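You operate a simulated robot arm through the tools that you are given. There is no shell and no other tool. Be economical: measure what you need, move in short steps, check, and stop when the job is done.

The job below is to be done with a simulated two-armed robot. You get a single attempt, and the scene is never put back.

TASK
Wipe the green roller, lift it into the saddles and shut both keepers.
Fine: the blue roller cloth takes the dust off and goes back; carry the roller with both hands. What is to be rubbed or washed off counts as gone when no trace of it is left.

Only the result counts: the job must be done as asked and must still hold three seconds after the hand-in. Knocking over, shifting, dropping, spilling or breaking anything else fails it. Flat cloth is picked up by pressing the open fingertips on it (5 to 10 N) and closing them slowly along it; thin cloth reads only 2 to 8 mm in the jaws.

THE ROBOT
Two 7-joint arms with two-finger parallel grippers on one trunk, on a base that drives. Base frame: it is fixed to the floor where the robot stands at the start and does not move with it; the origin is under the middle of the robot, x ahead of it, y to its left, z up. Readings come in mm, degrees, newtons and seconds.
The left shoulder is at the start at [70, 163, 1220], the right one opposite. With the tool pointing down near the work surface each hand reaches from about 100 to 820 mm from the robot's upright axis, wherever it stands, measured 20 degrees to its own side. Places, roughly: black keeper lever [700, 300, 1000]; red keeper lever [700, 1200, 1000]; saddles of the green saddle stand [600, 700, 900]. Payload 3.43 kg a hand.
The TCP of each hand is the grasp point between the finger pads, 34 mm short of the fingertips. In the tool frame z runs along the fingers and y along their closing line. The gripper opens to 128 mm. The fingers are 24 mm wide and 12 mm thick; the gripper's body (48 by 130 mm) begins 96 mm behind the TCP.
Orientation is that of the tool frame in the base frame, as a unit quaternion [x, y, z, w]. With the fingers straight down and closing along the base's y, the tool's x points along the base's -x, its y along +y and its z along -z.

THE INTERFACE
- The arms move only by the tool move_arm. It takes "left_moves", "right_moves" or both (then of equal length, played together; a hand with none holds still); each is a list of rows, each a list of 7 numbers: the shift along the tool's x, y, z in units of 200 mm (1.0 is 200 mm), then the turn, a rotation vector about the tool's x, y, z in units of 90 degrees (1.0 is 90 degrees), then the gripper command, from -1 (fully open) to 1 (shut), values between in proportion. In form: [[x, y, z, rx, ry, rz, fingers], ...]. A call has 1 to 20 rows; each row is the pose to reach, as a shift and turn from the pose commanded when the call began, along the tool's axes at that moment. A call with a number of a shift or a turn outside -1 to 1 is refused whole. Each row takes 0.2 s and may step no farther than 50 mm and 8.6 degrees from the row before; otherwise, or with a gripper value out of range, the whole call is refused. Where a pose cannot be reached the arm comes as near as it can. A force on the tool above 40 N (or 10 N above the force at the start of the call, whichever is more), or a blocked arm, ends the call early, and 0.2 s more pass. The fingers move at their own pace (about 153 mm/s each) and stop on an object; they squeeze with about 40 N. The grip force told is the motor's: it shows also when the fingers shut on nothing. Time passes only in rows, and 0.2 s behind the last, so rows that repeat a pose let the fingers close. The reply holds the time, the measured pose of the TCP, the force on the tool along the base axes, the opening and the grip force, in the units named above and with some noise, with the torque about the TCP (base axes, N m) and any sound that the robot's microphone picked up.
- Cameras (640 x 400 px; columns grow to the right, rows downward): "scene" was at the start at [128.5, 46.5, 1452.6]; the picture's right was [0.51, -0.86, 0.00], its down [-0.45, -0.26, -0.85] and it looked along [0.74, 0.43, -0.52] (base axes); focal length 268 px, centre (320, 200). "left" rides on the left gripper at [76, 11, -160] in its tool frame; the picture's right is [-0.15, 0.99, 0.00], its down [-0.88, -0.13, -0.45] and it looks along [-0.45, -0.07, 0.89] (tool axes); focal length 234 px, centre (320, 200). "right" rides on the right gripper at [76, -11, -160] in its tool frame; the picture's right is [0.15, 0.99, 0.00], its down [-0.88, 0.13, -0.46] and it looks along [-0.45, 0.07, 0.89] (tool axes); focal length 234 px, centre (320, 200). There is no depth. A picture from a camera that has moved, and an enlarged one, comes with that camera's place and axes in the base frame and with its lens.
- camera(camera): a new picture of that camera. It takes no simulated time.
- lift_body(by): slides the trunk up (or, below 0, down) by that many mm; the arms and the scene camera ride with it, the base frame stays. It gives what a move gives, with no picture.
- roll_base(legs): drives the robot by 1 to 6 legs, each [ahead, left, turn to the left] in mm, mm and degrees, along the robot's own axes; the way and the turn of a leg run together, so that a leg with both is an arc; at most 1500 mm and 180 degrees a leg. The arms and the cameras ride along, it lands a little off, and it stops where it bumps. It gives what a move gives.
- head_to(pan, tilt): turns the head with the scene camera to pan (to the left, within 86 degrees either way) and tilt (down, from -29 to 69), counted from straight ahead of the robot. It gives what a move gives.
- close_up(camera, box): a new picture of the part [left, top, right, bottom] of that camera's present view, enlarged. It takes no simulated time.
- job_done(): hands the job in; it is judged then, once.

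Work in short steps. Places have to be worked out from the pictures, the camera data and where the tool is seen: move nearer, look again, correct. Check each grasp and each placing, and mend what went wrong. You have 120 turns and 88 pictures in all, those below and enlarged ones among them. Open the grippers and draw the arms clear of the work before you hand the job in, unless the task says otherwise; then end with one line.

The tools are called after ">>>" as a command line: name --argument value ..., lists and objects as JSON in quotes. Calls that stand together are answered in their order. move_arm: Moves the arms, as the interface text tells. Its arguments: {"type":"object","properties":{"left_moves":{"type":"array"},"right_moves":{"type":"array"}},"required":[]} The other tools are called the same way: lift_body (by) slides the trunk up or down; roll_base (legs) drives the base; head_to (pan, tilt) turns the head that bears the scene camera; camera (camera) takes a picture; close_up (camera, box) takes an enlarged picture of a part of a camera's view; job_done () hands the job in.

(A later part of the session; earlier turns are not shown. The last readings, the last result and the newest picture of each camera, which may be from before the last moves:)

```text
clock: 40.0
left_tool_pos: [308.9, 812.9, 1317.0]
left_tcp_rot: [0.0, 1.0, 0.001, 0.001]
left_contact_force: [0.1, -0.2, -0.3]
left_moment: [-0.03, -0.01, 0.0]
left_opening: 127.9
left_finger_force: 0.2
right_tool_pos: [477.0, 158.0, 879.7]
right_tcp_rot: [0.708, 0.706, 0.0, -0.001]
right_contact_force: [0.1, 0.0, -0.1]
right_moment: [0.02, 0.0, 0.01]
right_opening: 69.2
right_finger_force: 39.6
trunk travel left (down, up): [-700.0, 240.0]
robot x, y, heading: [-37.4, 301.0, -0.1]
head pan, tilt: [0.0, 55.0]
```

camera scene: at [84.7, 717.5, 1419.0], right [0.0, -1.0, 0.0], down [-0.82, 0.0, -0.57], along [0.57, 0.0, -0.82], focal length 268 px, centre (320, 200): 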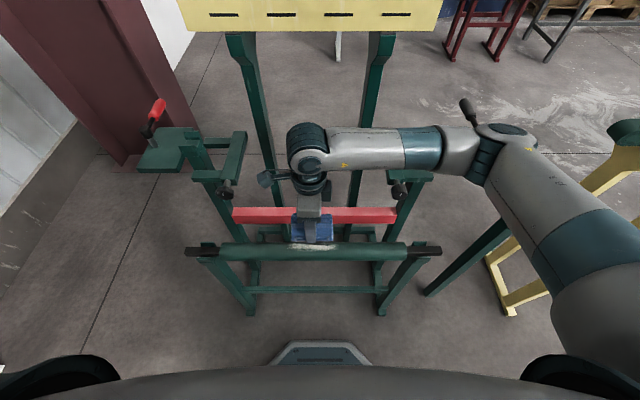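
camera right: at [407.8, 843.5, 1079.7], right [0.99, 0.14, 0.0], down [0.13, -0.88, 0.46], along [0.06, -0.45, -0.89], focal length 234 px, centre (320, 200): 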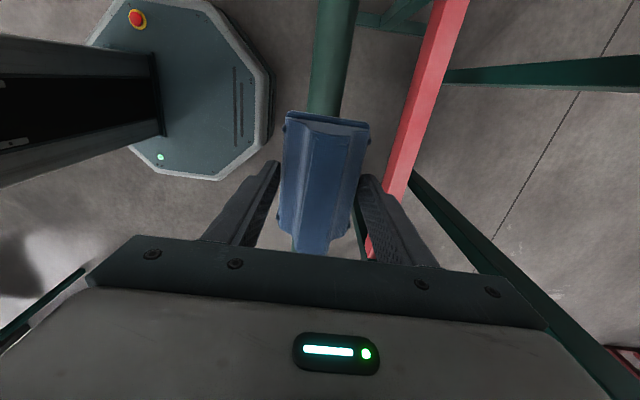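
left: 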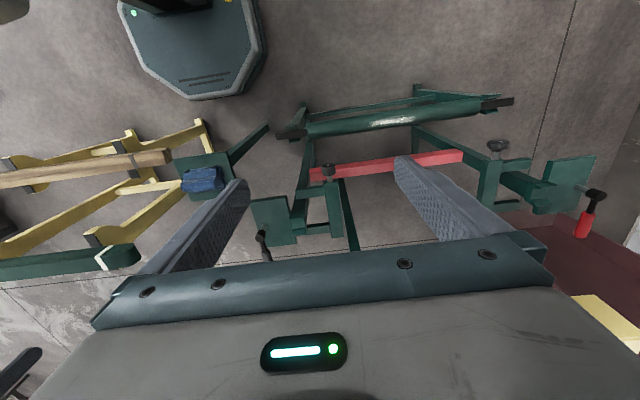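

>>> move_arm --right_moves '[[0, 0, 0.008, 0, 0, 0, 1], [0, 0, 0.014, 0, 0, 0, 1], [0, 0, 0.014, 0, 0, 0, 0.1], [0, 0, 0.014, 0, 0, 0, -0.2], [0, 0, 0.014, 0, 0, 0, -0.3], [0, 0, -0.1, 0, 0, 0, -0.3], [0, 0, -0.3, 0, 0, 0, -0.3], [0, 0, -0.5, 0, 0, 0, -0.3], [0, 0, -0.7, 0, 0, 0, -0.3]]'

>>> head_to --pan -10 --tilt 50

>>> camera --camera "scene"

```text
clock: 42.0
left_tool_pos: [307.7, 813.5, 1317.4]
left_tcp_rot: [0.001, 1.0, 0.0, 0.001]
left_contact_force: [-0.6, -0.5, 0.6]
left_moment: [0.0, 0.0, -0.01]
left_opening: 128.1
left_finger_force: 0.1
right_tool_pos: [476.3, 158.1, 1020.7]
right_tcp_rot: [0.708, 0.706, 0.0, 0.0]
right_contact_force: [-1.4, 0.3, -0.2]
right_moment: [-0.01, -0.04, -0.01]
right_opening: 83.3
right_finger_force: 0.1
trunk travel left (down, up): [-700.0, 240.0]
robot x, y, heading: [-35.5, 298.4, -0.1]
head pan, tilt: [0.0, 55.0]
```

```text
clock: 42.7
left_tool_pos: [308.1, 812.6, 1317.3]
left_tcp_rot: [0.001, 1.0, 0.001, 0.002]
left_contact_force: [-0.2, -0.5, 0.5]
left_moment: [0.01, 0.02, -0.02]
left_opening: 128.2
left_finger_force: 0.1
right_tool_pos: [477.6, 158.5, 1020.4]
right_tcp_rot: [0.709, 0.705, 0.0, 0.0]
right_contact_force: [0.4, 0.0, 0.0]
right_moment: [0.01, -0.02, 0.0]
right_opening: 83.1
right_finger_force: 0.1
trunk travel left (down, up): [-700.0, 240.0]
robot x, y, heading: [-42.5, 298.8, -0.2]
head pan, tilt: [-10.0, 50.0]
```

```text
55 pictures are left
camera scene: at [86.8, 288.8, 1425.4], right [-0.18, -0.98, 0.0], down [-0.75, 0.13, -0.64], along [0.63, -0.11, -0.77], focal length 268 px, centre (320, 200)
```

scene: 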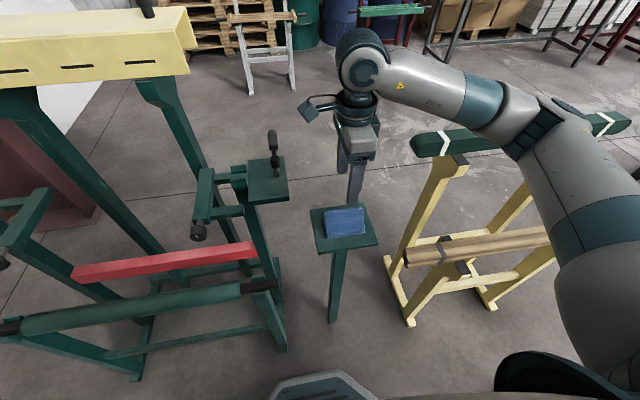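

The cloth is back in place. Before lifting the roller I study the near keeper closely.

>>> close_up --camera "scene" --box '[180, 120, 300, 250]'

>>> close_up --camera "scene" --box '[215, 250, 315, 340]'

```text
3.08 times, centred on (240, 185) of scene
camera zoom: at [86.8, 288.8, 1425.4], right [-0.18, -0.98, 0.0], down [-0.75, 0.13, -0.64], along [0.63, -0.11, -0.77], focal length 824 px, centre (566, 246)
```

zoom: 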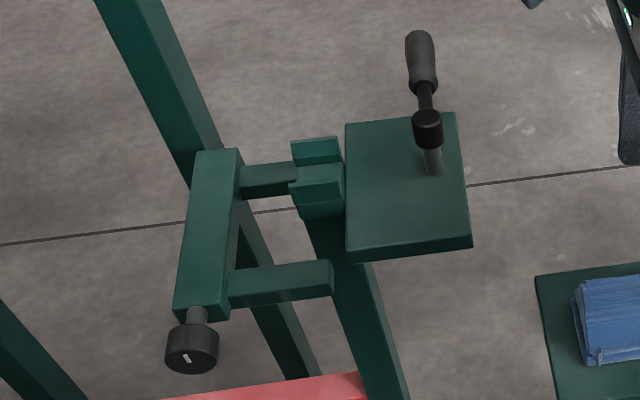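

```text
4.44 times, centred on (265, 295) of scene
camera zoom: at [86.8, 288.8, 1425.4], right [-0.18, -0.98, 0.0], down [-0.75, 0.13, -0.64], along [0.63, -0.11, -0.77], focal length 1190 px, centre (564, -222)
```

zoom: 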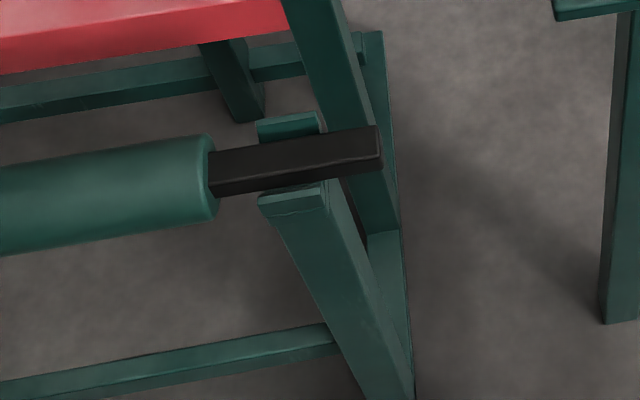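

I want a level side view of the saddles: raise and retract the right hand, then lower the trunk.

>>> move_arm --right_moves '[[0, 0, -0.25, 0, 0, 0, -0.3], [0, 0, -0.5, 0, 0, 0, -0.3], [0, -0.2, -0.7, 0, 0, 0, -0.3], [0, -0.4, -0.85, 0, 0, 0, -0.3], [0, -0.6, -1.0, 0, 0, 0, -0.3], [0, -0.8, -1.0, 0, 0, 0, -0.3], [0, -0.9, -1.0, 0, 0, 0, -0.3]]'

>>> head_to --pan 5 --tilt 5

>>> lift_body --by -400

>>> camera --camera "scene"

```text
refused: row 3 steps farther than a row can; nothing moved
```

```text
clock: 43.8
left_tool_pos: [308.3, 813.1, 1318.1]
left_tcp_rot: [0.0, 1.0, 0.001, 0.0]
left_contact_force: [-0.4, 0.6, 0.5]
left_moment: [0.02, -0.01, 0.01]
left_opening: 128.1
left_finger_force: 0.1
right_tool_pos: [476.2, 157.8, 1020.1]
right_tcp_rot: [0.709, 0.705, 0.001, 0.0]
right_contact_force: [0.2, 0.4, 0.3]
right_moment: [0.02, -0.04, 0.0]
right_opening: 83.2
right_finger_force: 0.1
trunk travel left (down, up): [-700.0, 240.0]
robot x, y, heading: [-40.6, 302.7, -0.1]
head pan, tilt: [5.0, 5.0]
```

```text
clock: 45.6
left_tool_pos: [307.9, 812.3, 1154.5]
left_tcp_rot: [0.0, 1.0, 0.001, 0.0]
left_contact_force: [0.3, 0.4, -0.5]
left_moment: [0.04, 0.03, 0.02]
left_opening: 128.3
left_finger_force: 0.1
right_tool_pos: [476.5, 157.1, 865.6]
right_tcp_rot: [0.708, 0.706, 0.005, 0.0]
right_contact_force: [-1.0, 0.3, 12.1]
right_moment: [-0.13, 0.67, -0.08]
right_opening: 84.0
right_finger_force: 1.4
trunk travel left (down, up): [-538.0, 402.0]
robot x, y, heading: [-38.4, 300.0, -0.3]
head pan, tilt: [5.0, 5.0]
stopped: the force on the tool passed its limit (the readings are from after the stop); the commanded pose is now the measured one
```

```text
52 pictures are left
camera scene: at [101.1, 310.2, 1332.7], right [0.08, -1.0, 0.0], down [-0.09, -0.01, -1.0], along [0.99, 0.08, -0.09], focal length 268 px, centre (320, 200)
```

scene: 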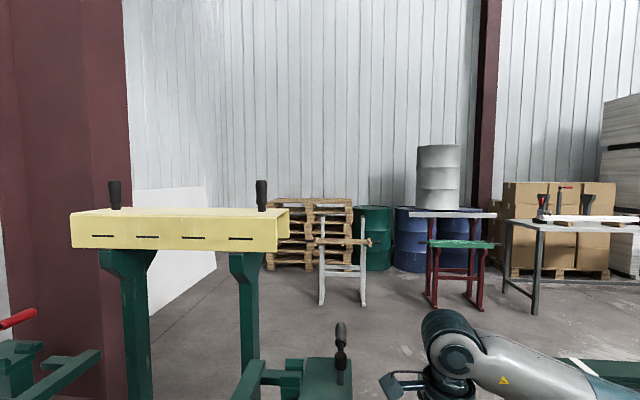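

The arm row was refused and the trunk lowered the hand until its fingertips touched the table beside the cloth (12 N, stopped). I raise the trunk straight back up and check the cloth.

>>> lift_body --by 162

>>> close_up --camera "right" --box '[180, 40, 460, 260]'

```text
clock: 47.4
left_tool_pos: [308.2, 812.3, 1317.7]
left_tcp_rot: [0.001, 1.0, 0.0, 0.001]
left_contact_force: [-0.5, 0.1, -0.6]
left_moment: [0.01, 0.03, 0.0]
left_opening: 127.9
left_finger_force: 0.0
right_tool_pos: [477.7, 157.3, 1025.5]
right_tcp_rot: [0.708, 0.706, 0.003, 0.001]
right_contact_force: [0.2, 0.1, -0.2]
right_moment: [0.03, -0.02, -0.03]
right_opening: 83.2
right_finger_force: 0.0
trunk travel left (down, up): [-700.0, 240.0]
robot x, y, heading: [-39.6, 306.6, -0.4]
head pan, tilt: [5.0, 5.0]
```

```text
1.82 times, centred on (320, 150) of right
camera zoom: at [465.1, 233.5, 1185.2], right [0.99, 0.14, 0.01], down [0.13, -0.88, 0.45], along [0.07, -0.45, -0.89], focal length 426 px, centre (320, 291)
```

zoom: 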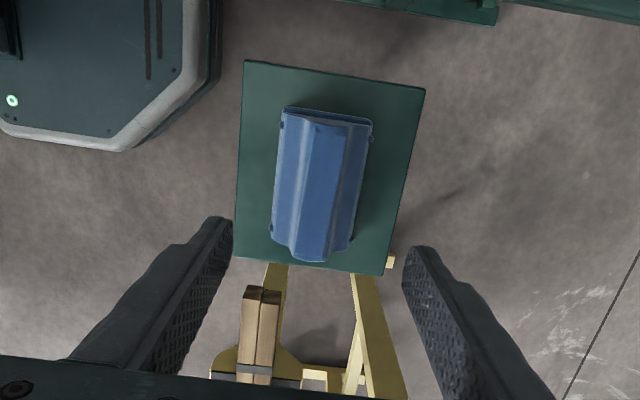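

Cloth is undisturbed. Now retract the right hand properly (smaller steps).

>>> move_arm --right_moves '[[0, 0, -0.2, 0, 0, 0, -0.3], [0, 0, -0.4, 0, 0, 0, -0.3], [0, 0, -0.6, 0, 0, 0, -0.3], [0, 0, -0.8, 0, 0, 0, -0.3], [0, 0, -1.0, 0, 0, 0, -0.3], [0, -0.2, -1.0, 0, 0, 0, -0.3], [0, -0.4, -1.0, 0, 0, 0, -0.3], [0, -0.6, -1.0, 0, 0, 0, -0.3], [0, -0.8, -1.0, 0, 0, 0, -0.3], [0, -0.9, -1.0, 0, 0, 0, -0.3]]'

```text
clock: 49.6
left_tool_pos: [308.5, 813.2, 1316.9]
left_tcp_rot: [0.001, 1.0, 0.0, 0.0]
left_contact_force: [-0.2, -0.1, -0.1]
left_moment: [0.0, -0.01, 0.04]
left_opening: 128.0
left_finger_force: 0.0
right_tool_pos: [294.7, 157.8, 1226.3]
right_tcp_rot: [0.708, 0.706, 0.004, 0.0]
right_contact_force: [-0.2, -0.2, -0.2]
right_moment: [0.01, -0.04, 0.0]
right_opening: 83.0
right_finger_force: 0.1
trunk travel left (down, up): [-700.0, 240.0]
robot x, y, heading: [-41.9, 301.6, -0.2]
head pan, tilt: [5.0, 5.0]
```

>>> lift_body --by -400

>>> head_to --pan 8 --tilt 22

>>> camera --camera "scene"

```text
clock: 53.5
left_tool_pos: [307.2, 813.1, 916.5]
left_tcp_rot: [0.001, 1.0, 0.001, 0.0]
left_contact_force: [-0.4, -0.9, -0.7]
left_moment: [0.0, -0.03, 0.02]
left_opening: 128.0
left_finger_force: 0.1
right_tool_pos: [294.8, 157.8, 825.4]
right_tcp_rot: [0.708, 0.706, 0.004, 0.0]
right_contact_force: [0.1, 0.1, 0.3]
right_moment: [-0.01, 0.01, -0.01]
right_opening: 83.2
right_finger_force: 0.1
trunk travel left (down, up): [-300.0, 640.0]
robot x, y, heading: [-39.0, 300.8, -0.2]
head pan, tilt: [5.0, 5.0]
```

```text
clock: 54.3
left_tool_pos: [309.0, 811.4, 916.0]
left_tcp_rot: [0.0, 1.0, 0.0, 0.001]
left_contact_force: [0.0, -0.5, 0.3]
left_moment: [0.03, -0.01, -0.01]
left_opening: 128.3
left_finger_force: 0.2
right_tool_pos: [295.0, 156.7, 824.7]
right_tcp_rot: [0.708, 0.707, 0.003, 0.0]
right_contact_force: [-0.1, -1.1, -0.1]
right_moment: [-0.01, 0.0, 0.02]
right_opening: 83.2
right_finger_force: 0.1
trunk travel left (down, up): [-300.0, 640.0]
robot x, y, heading: [-42.3, 302.7, 0.1]
head pan, tilt: [8.0, 22.0]
```

```text
50 pictures are left
camera scene: at [102.9, 314.9, 1067.6], right [0.14, -0.99, 0.0], down [-0.37, -0.05, -0.93], along [0.92, 0.13, -0.37], focal length 268 px, centre (320, 200)
```

scene: 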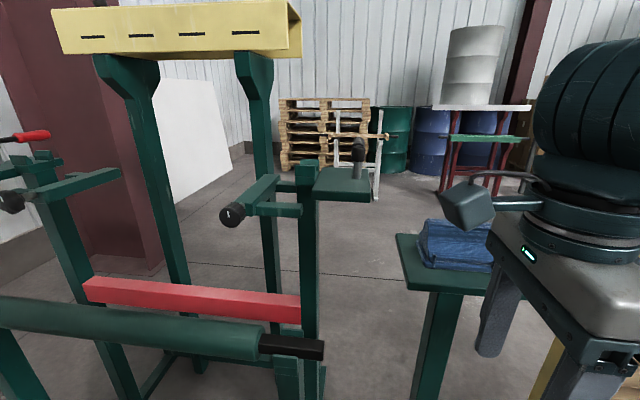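

>>> close_up --camera "scene" --box '[210, 120, 390, 240]'

>>> close_up --camera "scene" --box '[0, 115, 140, 225]'

```text
3.33 times, centred on (300, 180) of scene
camera zoom: at [102.9, 314.9, 1067.6], right [0.14, -0.99, 0.0], down [-0.37, -0.05, -0.93], along [0.92, 0.13, -0.37], focal length 892 px, centre (387, 267)
```

zoom: 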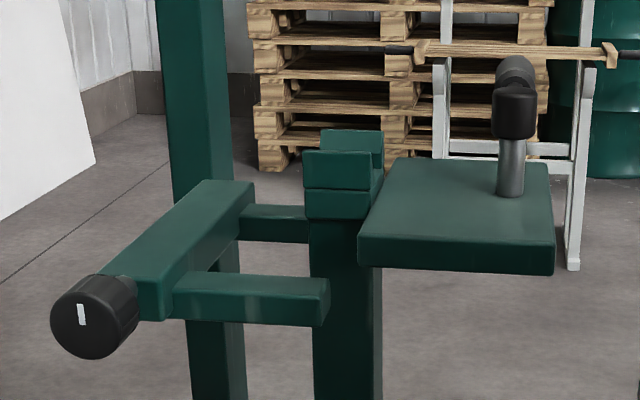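

```text
3.64 times, centred on (70, 170) of scene
camera zoom: at [102.9, 314.9, 1067.6], right [0.14, -0.99, 0.0], down [-0.37, -0.05, -0.93], along [0.92, 0.13, -0.37], focal length 973 px, centre (1229, 309)
```

zoom: 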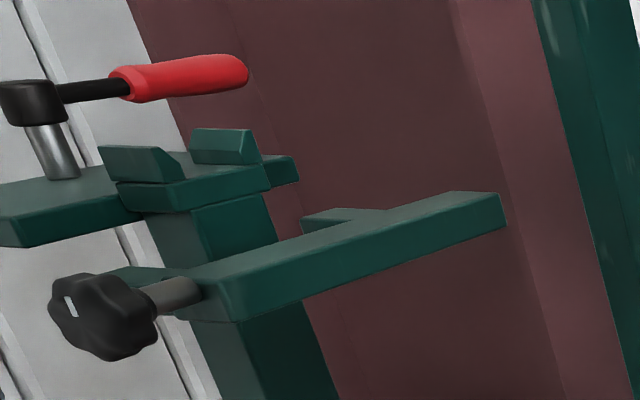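

Now clear: each lever is a horizontal crank at z≈962 on a vertical spindle beside its saddle (hub ≈(617,309)); the saddle notch floor is ≈z 915, lips ≈940, so swinging a lever 90° inward lays it over the shaft. I raise the trunk again and drive to face the roller's middle.

>>> lift_body --by 400

>>> roll_base --legs '[[0, 438, 0]]'

>>> head_to --pan 0 --tilt 50

>>> camera --camera "scene"

```text
clock: 58.1
left_tool_pos: [308.7, 812.6, 1317.7]
left_tcp_rot: [0.001, 1.0, 0.0, 0.0]
left_contact_force: [-0.3, 0.7, 0.6]
left_moment: [0.0, -0.04, -0.02]
left_opening: 128.2
left_finger_force: 0.1
right_tool_pos: [296.0, 158.6, 1223.9]
right_tcp_rot: [0.708, 0.706, 0.003, 0.001]
right_contact_force: [-0.3, -0.5, 0.2]
right_moment: [0.02, 0.01, -0.01]
right_opening: 83.3
right_finger_force: 0.0
trunk travel left (down, up): [-700.0, 240.0]
robot x, y, heading: [-41.9, 302.0, -0.3]
head pan, tilt: [8.0, 22.0]
```

```text
clock: 60.8
left_tool_pos: [309.3, 1253.6, 1318.1]
left_tcp_rot: [0.0, 1.0, 0.0, 0.0]
left_contact_force: [-0.4, -0.3, -0.1]
left_moment: [0.03, -0.02, 0.0]
left_opening: 127.9
left_finger_force: 0.2
right_tool_pos: [296.1, 597.0, 1224.1]
right_tcp_rot: [0.707, 0.707, 0.003, 0.0]
right_contact_force: [0.0, 0.4, 0.2]
right_moment: [0.05, 0.0, 0.02]
right_opening: 83.1
right_finger_force: 0.0
trunk travel left (down, up): [-700.0, 240.0]
robot x, y, heading: [-39.4, 740.8, -0.3]
head pan, tilt: [8.0, 22.0]
```

```text
clock: 61.7
left_tool_pos: [308.8, 1252.6, 1317.2]
left_tcp_rot: [0.001, 1.0, 0.0, 0.0]
left_contact_force: [-0.1, 0.7, -0.1]
left_moment: [-0.01, 0.01, 0.01]
left_opening: 128.0
left_finger_force: 0.1
right_tool_pos: [295.9, 598.3, 1224.5]
right_tcp_rot: [0.708, 0.707, 0.004, 0.0]
right_contact_force: [-0.2, 1.0, 1.6]
right_moment: [0.0, -0.02, -0.03]
right_opening: 83.1
right_finger_force: 0.1
trunk travel left (down, up): [-700.0, 240.0]
robot x, y, heading: [-40.5, 741.3, -0.0]
head pan, tilt: [0.0, 50.0]
```

```text
47 pictures are left
camera scene: at [88.7, 742.5, 1425.2], right [0.0, -1.0, 0.0], down [-0.77, 0.0, -0.64], along [0.64, 0.0, -0.77], focal length 268 px, centre (320, 200)
```

scene: 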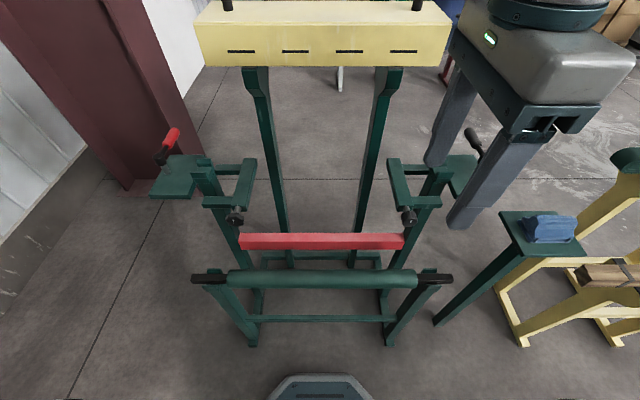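

Everything is aligned. I turn the left hand to close along x (mirrored), tilt the right hand 30° so its fingers lean toward +x, and bring both toward grip stations y≈570 and 908.

>>> move_arm --left_moves '[[0, -0.09, 0.04, 0, 0, -0.091, -0.4], [0, -0.18, 0.08, 0, 0, -0.182, -0.4], [0, -0.27, 0.12, 0, 0, -0.273, -0.4], [0, -0.36, 0.16, 0, 0, -0.364, -0.4], [0, -0.45, 0.2, 0, 0, -0.455, -0.4], [0, -0.54, 0.24, 0, 0, -0.546, -0.4], [0, -0.63, 0.28, 0, 0, -0.637, -0.4], [0, -0.72, 0.32, 0, 0, -0.728, -0.4], [0, -0.81, 0.36, 0, 0, -0.819, -0.4], [0, -0.9, 0.4, 0, 0, -0.91, -0.4], [0, -1.0, 0.44, 0, 0, -1.0, -0.4]]' --right_moves '[[-0.01, 0, 0, -0.03, 0, 0, -0.4], [-0.02, 0, 0, -0.06, 0, 0, -0.4], [-0.03, 0, 0, -0.09, 0, 0, -0.4], [-0.04, 0, 0, -0.12, 0, 0, -0.4], [-0.06, 0, 0, -0.15, 0, 0, -0.4], [-0.07, 0, 0, -0.18, 0, 0, -0.4], [-0.08, 0, 0, -0.21, 0, 0, -0.4], [-0.1, 0, 0, -0.24, 0, 0, -0.4], [-0.12, 0, 0, -0.27, 0, 0, -0.4], [-0.13, 0, 0, -0.3, 0, 0, -0.4], [-0.14, 0, 0, -0.333, 0, 0, -0.4]]'

```text
clock: 64.1
left_tool_pos: [311.3, 1053.2, 1228.5]
left_tcp_rot: [0.708, -0.706, -0.001, -0.001]
left_contact_force: [0.4, 0.0, 0.2]
left_moment: [-0.02, 0.03, -0.01]
left_opening: 89.5
left_finger_force: 0.0
right_tool_pos: [323.9, 583.1, 1262.3]
right_tcp_rot: [0.683, 0.682, 0.185, 0.184]
right_contact_force: [-0.9, -0.3, 0.4]
right_moment: [0.0, 0.02, -0.01]
right_opening: 89.6
right_finger_force: 0.0
right hand out of reach, approached as far as the arm can: row 7, 8, 9, 10, 11
trunk travel left (down, up): [-700.0, 240.0]
robot x, y, heading: [-35.9, 742.2, 0.2]
head pan, tilt: [0.0, 50.0]
```

The right hand was too near the body for 30°. I'll use a 15° tilt for both and move forward and down.

>>> move_arm --left_moves '[[0.09, -0.053, 0.094, 0.021, 0, 0, -0.4], [0.18, -0.106, 0.188, 0.042, 0, 0, -0.4], [0.272, -0.16, 0.28, 0.063, 0, 0, -0.4], [0.362, -0.213, 0.375, 0.084, 0, 0, -0.4], [0.453, -0.266, 0.47, 0.105, 0, 0, -0.4], [0.544, -0.319, 0.5625, 0.126, 0, 0, -0.4], [0.634, -0.372, 0.656, 0.147, 0, 0, -0.4], [0.725, -0.425, 0.75, 0.167, 0, 0, -0.4]]' --right_moves '[[-0.008, -0.008, 0.1, 0.021, 0, 0, -0.4], [-0.016, -0.016, 0.2, 0.042, 0, 0, -0.4], [-0.024, -0.024, 0.31, 0.063, 0, 0, -0.4], [-0.032, -0.032, 0.415, 0.084, 0, 0, -0.4], [-0.04, -0.04, 0.52, 0.105, 0, 0, -0.4], [-0.048, -0.048, 0.62, 0.126, 0, 0, -0.4], [-0.056, -0.056, 0.725, 0.147, 0, 0, -0.4], [-0.065, -0.063, 0.83, 0.167, 0, 0, -0.4]]'

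```text
clock: 65.9
left_tool_pos: [418.1, 941.0, 1106.9]
left_tcp_rot: [-0.699, 0.704, -0.091, 0.087]
left_contact_force: [0.1, 0.8, -0.2]
left_moment: [0.01, 0.04, -0.03]
left_opening: 89.7
left_finger_force: 0.2
left hand out of reach, approached as far as the arm can: row 7, 8
right_tool_pos: [397.0, 570.2, 1110.7]
right_tcp_rot: [0.701, 0.701, 0.094, 0.091]
right_contact_force: [-0.1, -0.7, -0.4]
right_moment: [0.03, 0.04, 0.0]
right_opening: 89.6
right_finger_force: 0.1
right hand out of reach, approached as far as the arm can: row 2, 3
trunk travel left (down, up): [-700.0, 240.0]
robot x, y, heading: [-41.6, 738.6, -0.1]
head pan, tilt: [0.0, 50.0]
```

Left was blocked slightly short of the target. I go lower with both, where the arms have more room.

>>> move_arm --left_moves '[[0.03, 0.032, 0.127, 0, 0, 0, -0.4], [0.055, 0.064, 0.254, 0, 0, 0, -0.4], [0.083, 0.096, 0.38, 0, 0, 0, -0.4], [0.11, 0.128, 0.507, 0, 0, 0, -0.4], [0.14, 0.16, 0.634, 0, 0, 0, -0.4], [0.165, 0.19, 0.76, 0, 0, 0, -0.4]]' --right_moves '[[0, -0.035, 0.128, 0, 0, 0, -0.4], [0, -0.07, 0.257, 0, 0, 0, -0.4], [0, -0.104, 0.385, 0, 0, 0, -0.4], [0, -0.138, 0.513, 0, 0, 0, -0.4], [0, -0.172, 0.642, 0, 0, 0, -0.4], [0, -0.207, 0.77, 0, 0, 0, -0.4]]'

>>> camera --camera "scene"

```text
clock: 67.3
left_tool_pos: [492.6, 955.3, 996.4]
left_tcp_rot: [-0.695, 0.71, -0.083, 0.076]
left_contact_force: [-0.2, 0.4, 0.7]
left_moment: [0.03, 0.07, 0.01]
left_opening: 89.6
left_finger_force: 0.1
left hand out of reach, approached as far as the arm can: row 1, 2, 3, 4, 5, 6
right_tool_pos: [399.6, 569.5, 952.4]
right_tcp_rot: [0.701, 0.701, 0.095, 0.093]
right_contact_force: [1.0, 0.2, -0.3]
right_moment: [-0.05, 0.04, 0.01]
right_opening: 89.5
right_finger_force: 0.0
trunk travel left (down, up): [-700.0, 240.0]
robot x, y, heading: [-36.4, 740.0, -0.1]
head pan, tilt: [0.0, 50.0]
```

```text
46 pictures are left
camera scene: at [91.7, 742.8, 1424.9], right [0.0, -1.0, 0.0], down [-0.77, 0.0, -0.64], along [0.64, 0.0, -0.77], focal length 268 px, centre (320, 200)
```

scene: 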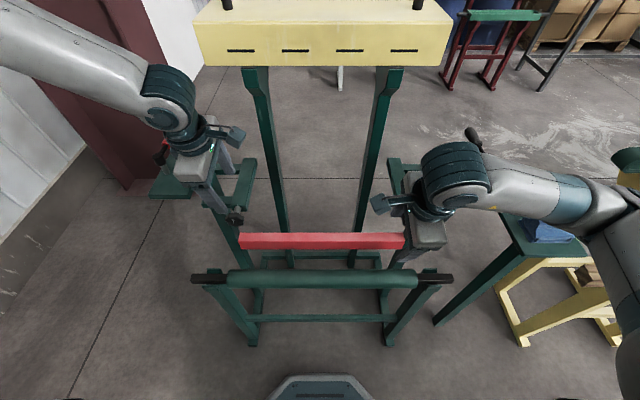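

The left wrist seems to run into a joint limit in this turn direction. I retreat the left hand up and outward before turning it the other way.

>>> move_arm --left_moves '[[-0.05, 0, -0.15, 0, 0, 0, -0.4], [-0.1, 0, -0.3, -0.03, 0, 0, -0.4], [-0.15, 0, -0.45, -0.06, 0, 0, -0.4], [-0.2, 0, -0.6, -0.09, 0, 0, -0.4], [-0.25, 0, -0.75, -0.11, 0, 0, -0.4], [-0.3, 0, -0.9, -0.13, 0, 0, -0.4], [-0.4, 0, -1.0, -0.14, 0, 0, -0.4]]'

```text
clock: 68.9
left_tool_pos: [437.2, 1035.3, 1191.9]
left_tcp_rot: [-0.707, 0.707, -0.015, 0.015]
left_contact_force: [0.5, 0.0, -0.5]
left_moment: [-0.02, -0.04, 0.01]
left_opening: 89.7
left_finger_force: 0.1
right_tool_pos: [395.5, 570.5, 954.2]
right_tcp_rot: [0.701, 0.701, 0.096, 0.093]
right_contact_force: [0.3, -0.7, -0.1]
right_moment: [-0.05, -0.02, 0.01]
right_opening: 89.4
right_finger_force: 0.0
trunk travel left (down, up): [-700.0, 240.0]
robot x, y, heading: [-41.3, 743.0, -0.3]
head pan, tilt: [0.0, 50.0]
```

>>> move_arm --left_moves '[[0, 0, 0, 0, 0, 0.091, -0.4], [0, 0, 0, 0, 0, 0.182, -0.4], [0, 0, 0, 0, 0, 0.273, -0.4], [0, 0, 0, 0, 0, 0.364, -0.4], [0, 0, 0, 0, 0, 0.455, -0.4], [0, 0, 0, 0, 0, 0.546, -0.4], [0, 0, 0, 0, 0, 0.637, -0.4], [0, 0, 0, 0, 0, 0.728, -0.4], [0, 0, 0, 0, 0, 0.819, -0.4], [0, 0, 0, 0, 0, 0.91, -0.4], [0, 0, 0, 0, 0, 1.0, -0.4]]'

>>> move_arm --left_moves '[[0, 0, 0, 0, 0, 0.091, -0.4], [0, 0, 0, 0, 0, 0.182, -0.4], [0, 0, 0, 0, 0, 0.273, -0.4], [0, 0, 0, 0, 0, 0.364, -0.4], [0, 0, 0, 0, 0, 0.455, -0.4], [0, 0, 0, 0, 0, 0.546, -0.4], [0, 0, 0, 0, 0, 0.637, -0.4], [0, 0, 0, 0, 0, 0.728, -0.4], [0, 0, 0, 0, 0, 0.819, -0.4], [0, 0, 0, 0, 0, 0.91, -0.4], [0, 0, 0, 0, 0, 1.0, -0.4]]'

```text
clock: 71.3
left_tool_pos: [439.3, 1035.4, 1190.7]
left_tcp_rot: [0.001, 1.0, 0.001, 0.022]
left_contact_force: [0.1, -0.4, 0.0]
left_moment: [0.02, 0.0, -0.02]
left_opening: 89.7
left_finger_force: 0.2
right_tool_pos: [396.8, 570.8, 952.5]
right_tcp_rot: [0.701, 0.701, 0.096, 0.093]
right_contact_force: [0.5, -0.7, -0.5]
right_moment: [0.02, 0.01, -0.03]
right_opening: 89.7
right_finger_force: 0.0
trunk travel left (down, up): [-700.0, 240.0]
robot x, y, heading: [-39.3, 741.0, 0.0]
head pan, tilt: [0.0, 50.0]
```

```text
clock: 73.7
left_tool_pos: [437.9, 1035.6, 1190.4]
left_tcp_rot: [0.708, 0.706, 0.016, 0.015]
left_contact_force: [0.1, -0.2, -0.1]
left_moment: [0.02, -0.02, -0.03]
left_opening: 89.8
left_finger_force: 0.1
right_tool_pos: [398.4, 570.6, 953.7]
right_tcp_rot: [0.701, 0.701, 0.095, 0.093]
right_contact_force: [0.4, -0.4, 0.8]
right_moment: [0.0, -0.02, -0.01]
right_opening: 89.6
right_finger_force: 0.0
trunk travel left (down, up): [-700.0, 240.0]
robot x, y, heading: [-37.0, 742.2, 0.1]
head pan, tilt: [0.0, 50.0]
```

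>>> move_arm --left_moves '[[-0.08, -0.025, 0.12, -0.017, 0, 0, -0.4], [-0.16, -0.05, 0.24, -0.035, 0, 0, -0.4], [-0.24, -0.075, 0.36, -0.052, 0, 0, -0.4], [-0.32, -0.1, 0.48, -0.07, 0, 0, -0.4], [-0.4, -0.13, 0.6, -0.087, 0, 0, -0.4], [-0.48, -0.15, 0.71, -0.105, 0, 0, -0.4], [-0.56, -0.18, 0.83, -0.122, 0, 0, -0.4], [-0.64, -0.205, 0.95, -0.14, 0, 0, -0.4]]'

>>> camera --camera "scene"

```text
clock: 75.5
left_tool_pos: [406.4, 906.5, 998.7]
left_tcp_rot: [0.701, 0.701, 0.093, 0.093]
left_contact_force: [0.3, 0.8, -0.3]
left_moment: [-0.03, 0.05, -0.05]
left_opening: 89.5
left_finger_force: 0.1
right_tool_pos: [399.3, 569.7, 952.9]
right_tcp_rot: [0.701, 0.701, 0.095, 0.092]
right_contact_force: [0.2, 0.0, 0.0]
right_moment: [0.0, 0.03, 0.01]
right_opening: 89.8
right_finger_force: 0.0
trunk travel left (down, up): [-700.0, 240.0]
robot x, y, heading: [-38.7, 738.8, -0.1]
head pan, tilt: [0.0, 50.0]
```

```text
45 pictures are left
camera scene: at [90.6, 743.0, 1425.1], right [0.0, -1.0, 0.0], down [-0.77, 0.0, -0.64], along [0.64, 0.0, -0.77], focal length 268 px, centre (320, 200)
```

scene: 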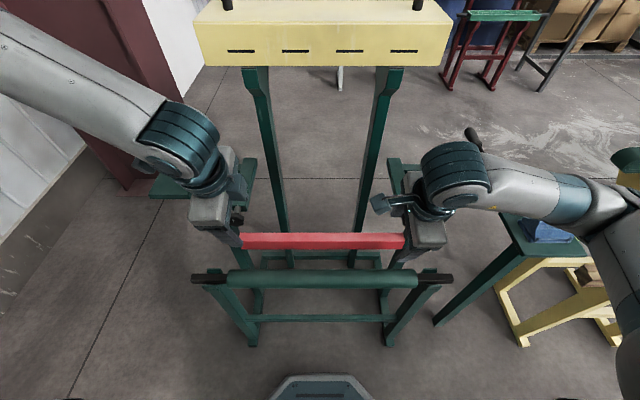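

Both hands are mirrored in station with the 15° tilt. I lower both to z≈849 above the roller.

>>> move_arm --left_moves '[[0, -0.05, 0.14, 0, 0, 0, -0.4], [0, -0.1, 0.28, 0, 0, 0, -0.4], [0, -0.15, 0.43, 0, 0, 0, -0.4], [0, -0.2, 0.57, 0, 0, 0, -0.4], [0, -0.243, 0.71, 0, 0, 0, -0.4]]' --right_moves '[[0, -0.03, 0.1, 0, 0, 0, -0.4], [0, -0.06, 0.2, 0, 0, 0, -0.4], [0, -0.085, 0.3, 0, 0, 0, -0.4], [0, -0.115, 0.4, 0, 0, 0, -0.4], [0, -0.144, 0.5, 0, 0, 0, -0.4]]'

>>> camera --camera "right"

>>> camera --camera "left"

```text
clock: 76.7
left_tool_pos: [399.8, 949.2, 890.7]
left_tcp_rot: [0.701, 0.701, 0.092, 0.094]
left_contact_force: [-0.5, 0.9, 1.2]
left_moment: [0.03, -0.02, 0.01]
left_opening: 89.5
left_finger_force: 0.1
left hand out of reach, approached as far as the arm can: row 2, 3, 4, 5
right_tool_pos: [395.6, 570.3, 847.6]
right_tcp_rot: [0.701, 0.701, 0.096, 0.093]
right_contact_force: [-0.1, 0.0, 0.0]
right_moment: [0.03, -0.01, 0.03]
right_opening: 89.4
right_finger_force: 0.0
trunk travel left (down, up): [-700.0, 240.0]
robot x, y, heading: [-43.2, 741.8, 0.1]
head pan, tilt: [0.0, 50.0]
```

```text
44 pictures are left
camera right: at [342.4, 646.9, 999.3], right [0.95, 0.15, 0.26], down [0.01, -0.88, 0.47], along [0.3, -0.45, -0.84], focal length 234 px, centre (320, 200)
```

right: 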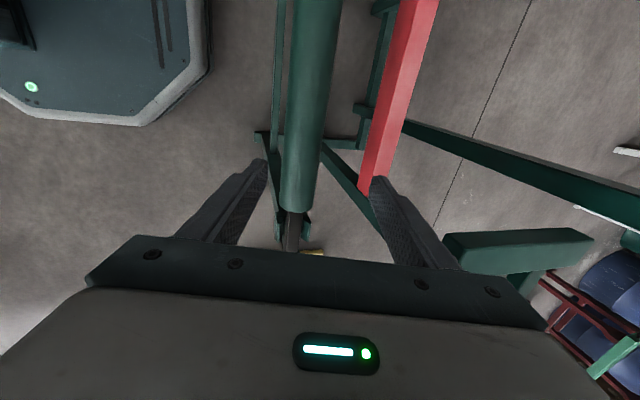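

```text
43 pictures are left
camera left: at [368.4, 1025.1, 1048.4], right [0.96, -0.15, 0.26], down [-0.24, -0.88, 0.41], along [0.17, -0.45, -0.88], focal length 234 px, centre (320, 200)
```

left: 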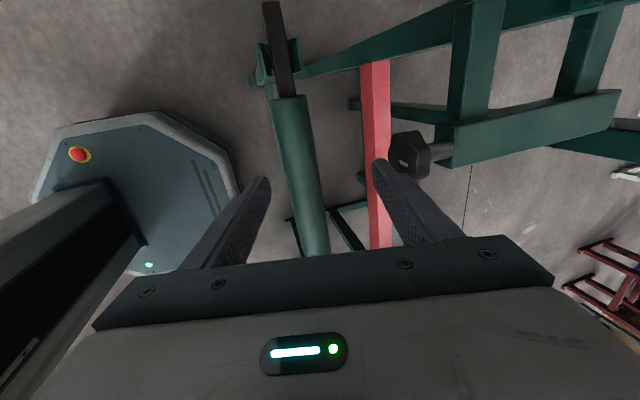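

The left arm again stalls close to the body. I back the base up 70 mm to give both arms more working room.

>>> roll_base --legs '[[-70, 0, 0]]'

>>> move_arm --left_moves '[[-0.1, 0.15, 0.0, 0, 0, 0, -0.4], [-0.2, 0.3, 0.0, 0, 0, 0, -0.4], [-0.205, 0.35, 0.05, 0, 0, 0, -0.4]]' --right_moves '[[0, 0.1, 0, 0, 0, 0, -0.4], [0, 0.2, 0, 0, 0, 0, -0.4], [0, 0.34, 0.09, 0, 0, 0, -0.4]]'

```text
clock: 77.7
left_tool_pos: [331.9, 950.3, 890.3]
left_tcp_rot: [0.701, 0.701, 0.093, 0.093]
left_contact_force: [-0.3, -0.8, -0.7]
left_moment: [-0.01, -0.02, -0.01]
left_opening: 89.8
left_finger_force: 0.0
right_tool_pos: [326.3, 571.5, 849.4]
right_tcp_rot: [0.701, 0.701, 0.096, 0.092]
right_contact_force: [0.4, -0.7, -0.3]
right_moment: [-0.02, 0.05, -0.01]
right_opening: 89.8
right_finger_force: 0.2
trunk travel left (down, up): [-700.0, 240.0]
robot x, y, heading: [-105.4, 740.4, -0.0]
head pan, tilt: [0.0, 50.0]
```

```text
clock: 78.5
left_tool_pos: [398.8, 926.9, 915.6]
left_tcp_rot: [0.702, 0.7, 0.091, 0.093]
left_contact_force: [1.1, 0.4, 0.7]
left_moment: [-0.01, -0.01, 0.05]
left_opening: 89.7
left_finger_force: 0.1
left hand out of reach, approached as far as the arm can: row 1, 2, 3
right_tool_pos: [398.0, 571.3, 849.1]
right_tcp_rot: [0.701, 0.701, 0.096, 0.091]
right_contact_force: [-0.7, 0.6, 0.0]
right_moment: [-0.01, -0.01, -0.01]
right_opening: 89.7
right_finger_force: 0.1
trunk travel left (down, up): [-700.0, 240.0]
robot x, y, heading: [-110.7, 737.6, -0.0]
head pan, tilt: [0.0, 50.0]
```

Better plan: back the base to x≈−200 and use trunk and base for the carrying, so each arm keeps one comfortable, more extended pose. I roll back 90 and set both hands to (396, 570/908, 1014).

>>> roll_base --legs '[[-92, 0, 0]]'

>>> move_arm --left_moves '[[-0.01, 0.1, -0.06, 0, 0, 0, -0.4], [-0.03, 0.2, -0.12, 0, 0, 0, -0.4], [-0.05, 0.3, -0.18, 0, 0, 0, -0.4], [-0.07, 0.4, -0.24, 0, 0, 0, -0.4], [-0.08, 0.5, -0.3, 0, 0, 0, -0.4], [-0.095, 0.547, -0.36, 0, 0, 0, -0.4]]' --right_moves '[[0, 0.1, -0.11, 0, 0, 0, -0.4], [0, 0.21, -0.22, 0, 0, 0, -0.4], [0, 0.32, -0.34, 0, 0, 0, -0.4], [0, 0.43, -0.46, 0, 0, 0, -0.4], [0, 0.54, -0.58, 0, 0, 0, -0.4], [0, 0.64, -0.683, 0, 0, 0, -0.4]]'

```text
clock: 79.6
left_tool_pos: [306.8, 927.7, 915.0]
left_tcp_rot: [0.701, 0.701, 0.092, 0.093]
left_contact_force: [-0.7, 0.2, -0.2]
left_moment: [-0.01, 0.0, -0.03]
left_opening: 89.5
left_finger_force: 0.0
right_tool_pos: [304.8, 572.5, 849.8]
right_tcp_rot: [0.701, 0.7, 0.095, 0.092]
right_contact_force: [0.4, -0.7, -0.9]
right_moment: [0.02, -0.02, 0.0]
right_opening: 89.9
right_finger_force: 0.2
trunk travel left (down, up): [-700.0, 240.0]
robot x, y, heading: [-199.6, 742.0, 0.3]
head pan, tilt: [0.0, 50.0]
```

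```text
clock: 81.0
left_tool_pos: [393.6, 909.0, 1011.5]
left_tcp_rot: [0.701, 0.701, 0.092, 0.093]
left_contact_force: [-0.5, 0.1, 0.0]
left_moment: [0.03, 0.01, 0.03]
left_opening: 89.7
left_finger_force: 0.0
right_tool_pos: [393.6, 571.4, 1015.0]
right_tcp_rot: [0.701, 0.701, 0.095, 0.093]
right_contact_force: [0.4, -0.7, 0.1]
right_moment: [0.02, 0.03, -0.01]
right_opening: 89.7
right_finger_force: 0.0
trunk travel left (down, up): [-700.0, 240.0]
robot x, y, heading: [-199.5, 742.8, -0.1]
head pan, tilt: [0.0, 50.0]
```

Both reach it. Lower the trunk 250 to the pre-grasp height and look from both hand cameras.

>>> lift_body --by -250

>>> camera --camera "right"

>>> camera --camera "left"

```text
clock: 83.6
left_tool_pos: [393.3, 908.7, 762.8]
left_tcp_rot: [0.701, 0.701, 0.092, 0.093]
left_contact_force: [0.0, 0.0, -0.4]
left_moment: [0.03, -0.01, 0.03]
left_opening: 89.8
left_finger_force: 0.0
right_tool_pos: [392.5, 570.3, 764.6]
right_tcp_rot: [0.701, 0.701, 0.096, 0.092]
right_contact_force: [-1.2, -0.7, 0.0]
right_moment: [0.01, 0.0, 0.01]
right_opening: 89.5
right_finger_force: 0.2
trunk travel left (down, up): [-450.0, 490.0]
robot x, y, heading: [-198.4, 745.6, -0.0]
head pan, tilt: [0.0, 50.0]
```

```text
42 pictures are left
camera right: at [339.8, 646.9, 915.8], right [0.95, 0.15, 0.26], down [0.01, -0.88, 0.47], along [0.3, -0.45, -0.84], focal length 234 px, centre (320, 200)
```

right: 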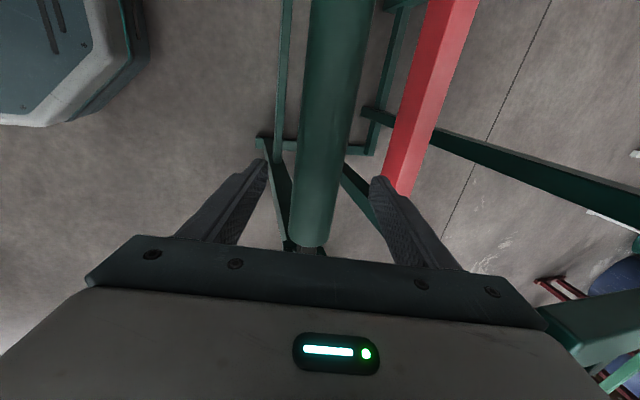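

```text
41 pictures are left
camera left: at [360.9, 983.8, 920.4], right [0.96, -0.15, 0.26], down [-0.24, -0.88, 0.41], along [0.17, -0.45, -0.88], focal length 234 px, centre (320, 200)
```

left: 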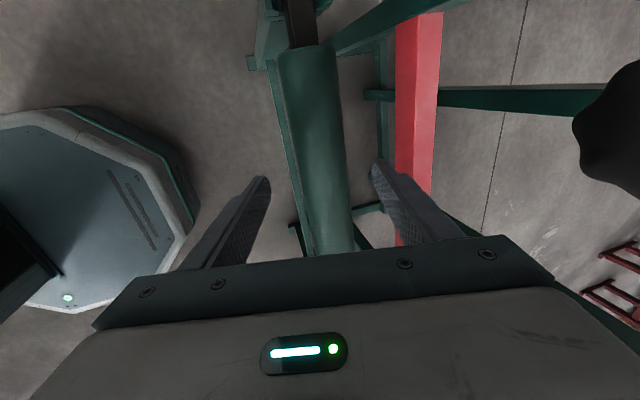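

The roller axis is at about (420, ·, 666), dead on the tool axes. I advance both hands 100 mm along their fingers.

>>> move_arm --left_moves '[[0, 0, 0.12, 0, 0, 0, -0.4], [0, 0, 0.24, 0, 0, 0, -0.4], [0, 0, 0.36, 0, 0, 0, -0.4], [0, 0, 0.44, 0, 0, 0, -0.4], [0, 0.005, 0.5, 0, 0, 0, -0.4]]' --right_moves '[[0, 0, 0.12, 0, 0, 0, -0.4], [0, 0, 0.24, 0, 0, 0, -0.4], [0, 0, 0.36, 0, 0, 0, -0.4], [0, 0, 0.44, 0, 0, 0, -0.4], [0, 0.005, 0.5, 0, 0, 0, -0.4]]'

>>> camera --camera "right"

>>> camera --camera "left"

```text
clock: 84.8
left_tool_pos: [403.3, 937.2, 689.4]
left_tcp_rot: [0.701, 0.702, 0.091, 0.093]
left_contact_force: [-0.1, 0.1, -0.2]
left_moment: [0.01, 0.0, -0.03]
left_opening: 89.6
left_finger_force: 0.0
left hand out of reach, approached as far as the arm can: row 2, 3, 4, 5
right_tool_pos: [420.6, 570.8, 667.2]
right_tcp_rot: [0.701, 0.7, 0.095, 0.093]
right_contact_force: [-0.1, -0.1, 0.0]
right_moment: [-0.03, -0.04, 0.01]
right_opening: 89.6
right_finger_force: 0.1
trunk travel left (down, up): [-450.0, 490.0]
robot x, y, heading: [-200.7, 741.3, 0.3]
head pan, tilt: [0.0, 50.0]
```

```text
40 pictures are left
camera right: at [367.3, 647.4, 818.7], right [0.95, 0.15, 0.26], down [0.01, -0.88, 0.47], along [0.3, -0.45, -0.84], focal length 234 px, centre (320, 200)
```

right: 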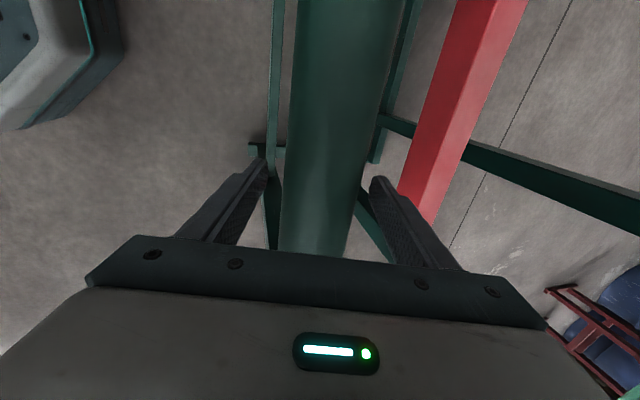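

```text
39 pictures are left
camera left: at [371.8, 1012.6, 847.0], right [0.96, -0.15, 0.26], down [-0.24, -0.88, 0.41], along [0.17, -0.45, -0.88], focal length 234 px, centre (320, 200)
```

left: 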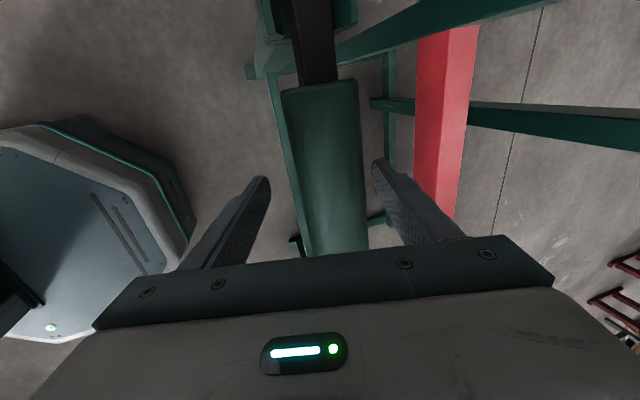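

The left arm stalls again when low relative to its shoulder; it reached fine 75 mm higher. I back both off and will lower the trunk another 110 instead.

>>> move_arm --left_moves '[[-0.03, 0.01, -0.1, 0, 0, 0, -0.4], [-0.07, 0.025, -0.2, 0, 0, 0, -0.4], [-0.11, 0.04, -0.3, 0, 0, 0, -0.4], [-0.145, 0.049, -0.375, 0, 0, 0, -0.4], [-0.145, 0.1, -0.54, 0, 0, 0, -0.4], [-0.145, 0.14, -0.7, 0, 0, 0, -0.4], [-0.145, 0.179, -0.858, 0, 0, 0, -0.4]]' --right_moves '[[0, 0, -0.12, 0, 0, 0, -0.4], [0, 0, -0.24, 0, 0, 0, -0.4], [0, 0, -0.37, 0, 0, 0, -0.4], [0, 0, -0.5, 0, 0, 0, -0.4], [0, 0.045, -0.66, 0, 0, 0, -0.4], [0, 0.09, -0.82, 0, 0, 0, -0.4], [0, 0.13, -0.983, 0, 0, 0, -0.4]]'

>>> lift_body --by -100

```text
clock: 86.4
left_tool_pos: [394.7, 908.5, 864.8]
left_tcp_rot: [0.702, 0.7, 0.092, 0.093]
left_contact_force: [-0.7, 0.7, 0.7]
left_moment: [0.0, -0.03, -0.02]
left_opening: 89.5
left_finger_force: 0.0
right_tool_pos: [391.0, 570.2, 865.4]
right_tcp_rot: [0.701, 0.701, 0.095, 0.093]
right_contact_force: [0.1, -0.5, -0.3]
right_moment: [0.02, 0.01, -0.02]
right_opening: 89.5
right_finger_force: 0.1
trunk travel left (down, up): [-450.0, 490.0]
robot x, y, heading: [-200.3, 746.3, -0.2]
head pan, tilt: [0.0, 50.0]
```

```text
clock: 87.7
left_tool_pos: [394.6, 909.0, 765.8]
left_tcp_rot: [0.701, 0.701, 0.092, 0.093]
left_contact_force: [-0.7, -0.3, -0.9]
left_moment: [0.0, -0.01, -0.02]
left_opening: 89.6
left_finger_force: 0.0
right_tool_pos: [393.5, 570.2, 764.1]
right_tcp_rot: [0.701, 0.7, 0.097, 0.092]
right_contact_force: [-0.5, -0.1, 0.0]
right_moment: [0.01, 0.0, 0.02]
right_opening: 89.6
right_finger_force: 0.0
trunk travel left (down, up): [-350.0, 590.0]
robot x, y, heading: [-204.3, 739.6, -0.0]
head pan, tilt: [0.0, 50.0]
```

Now I advance both again 100 mm along the fingers.

>>> move_arm --left_moves '[[0, 0, 0.12, 0, 0, 0, -0.4], [0, 0, 0.24, 0, 0, 0, -0.4], [0, 0, 0.36, 0, 0, 0, -0.4], [0, 0, 0.44, 0, 0, 0, -0.4], [0, 0, 0.505, 0, 0, 0, -0.4]]' --right_moves '[[0, 0, 0.12, 0, 0, 0, -0.4], [0, 0, 0.24, 0, 0, 0, -0.4], [0, 0, 0.36, 0, 0, 0, -0.4], [0, 0, 0.44, 0, 0, 0, -0.4], [0, 0.005, 0.5, 0, 0, 0, -0.4]]'

>>> camera --camera "left"

```text
clock: 88.9
left_tool_pos: [421.1, 907.8, 666.5]
left_tcp_rot: [0.701, 0.701, 0.092, 0.093]
left_contact_force: [0.1, -0.5, -0.3]
left_moment: [-0.02, 0.0, 0.01]
left_opening: 89.6
left_finger_force: 0.1
right_tool_pos: [422.0, 570.9, 668.9]
right_tcp_rot: [0.701, 0.701, 0.095, 0.092]
right_contact_force: [-0.3, -0.4, 0.6]
right_moment: [-0.01, 0.0, 0.01]
right_opening: 89.5
right_finger_force: 0.1
trunk travel left (down, up): [-350.0, 590.0]
robot x, y, heading: [-200.8, 743.0, 0.2]
head pan, tilt: [0.0, 50.0]
```

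```text
38 pictures are left
camera left: at [388.9, 983.7, 824.2], right [0.96, -0.15, 0.26], down [-0.24, -0.88, 0.41], along [0.17, -0.45, -0.88], focal length 234 px, centre (320, 200)
```

left: 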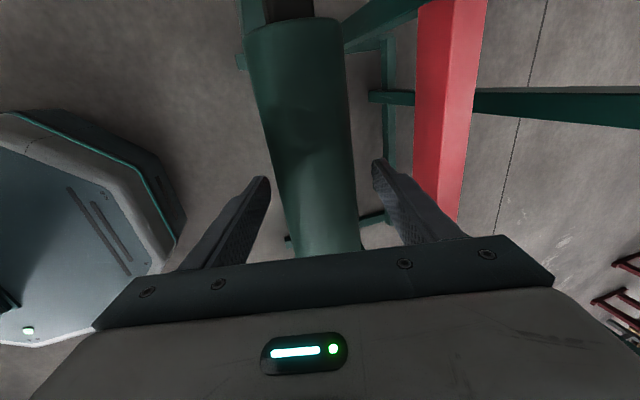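

Both are around the roller. I close both hands together, stepwise.

>>> move_arm --left_moves '[[0, 0, 0, 0, 0, 0, -0.2], [0, 0, 0, 0, 0, 0, 0], [0, 0, 0, 0, 0, 0, 0.1], [0, 0, 0, 0, 0, 0, 0.2], [0, 0, 0, 0, 0, 0, 0.4], [0, 0, 0, 0, 0, 0, 1], [0, 0, 0, 0, 0, 0, 1], [0, 0, 0, 0, 0, 0, 1]]' --right_moves '[[0, 0, 0, 0, 0, 0, -0.2], [0, 0, 0, 0, 0, 0, 0], [0, 0, 0, 0, 0, 0, 0.1], [0, 0, 0, 0, 0, 0, 0.2], [0, 0, 0, 0, 0, 0, 0.4], [0, 0, 0, 0, 0, 0, 1], [0, 0, 0, 0, 0, 0, 1], [0, 0, 0, 0, 0, 0, 1]]'

```text
clock: 90.7
left_tool_pos: [422.2, 908.0, 667.4]
left_tcp_rot: [0.701, 0.701, 0.092, 0.092]
left_contact_force: [1.9, 0.3, -0.4]
left_moment: [0.05, -0.36, 0.57]
left_opening: 53.8
left_finger_force: 39.7
right_tool_pos: [421.2, 572.0, 667.5]
right_tcp_rot: [0.7, 0.701, 0.095, 0.093]
right_contact_force: [-7.5, -0.7, 0.2]
right_moment: [-0.34, 0.56, 1.03]
right_opening: 54.0
right_finger_force: 39.6
trunk travel left (down, up): [-350.0, 590.0]
robot x, y, heading: [-200.4, 746.1, -0.1]
head pan, tilt: [0.0, 50.0]
```

Both grip the 54 mm body with 40 N. Lift 40 mm with the trunk and check.

>>> lift_body --by 40

>>> camera --camera "scene"

```text
clock: 91.6
left_tool_pos: [421.7, 907.4, 705.1]
left_tcp_rot: [0.701, 0.701, 0.091, 0.092]
left_contact_force: [6.7, -0.3, -7.9]
left_moment: [-0.07, -0.22, 0.78]
left_opening: 53.8
left_finger_force: 40.3
right_tool_pos: [422.9, 571.3, 707.4]
right_tcp_rot: [0.7, 0.702, 0.094, 0.092]
right_contact_force: [-6.7, 1.2, -10.5]
right_moment: [-0.35, 0.22, 1.38]
right_opening: 53.9
right_finger_force: 39.9
trunk travel left (down, up): [-390.0, 550.0]
robot x, y, heading: [-195.8, 741.3, -0.2]
head pan, tilt: [0.0, 50.0]
```

```text
37 pictures are left
camera scene: at [-69.7, 742.8, 1114.8], right [0.0, -1.0, 0.0], down [-0.77, 0.0, -0.64], along [0.64, 0.0, -0.77], focal length 268 px, centre (320, 200)
```

scene: 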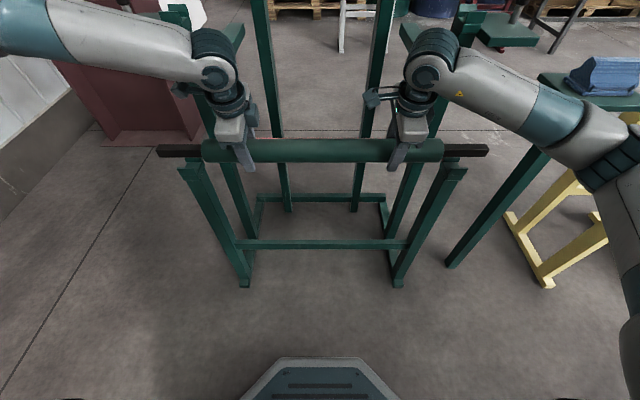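

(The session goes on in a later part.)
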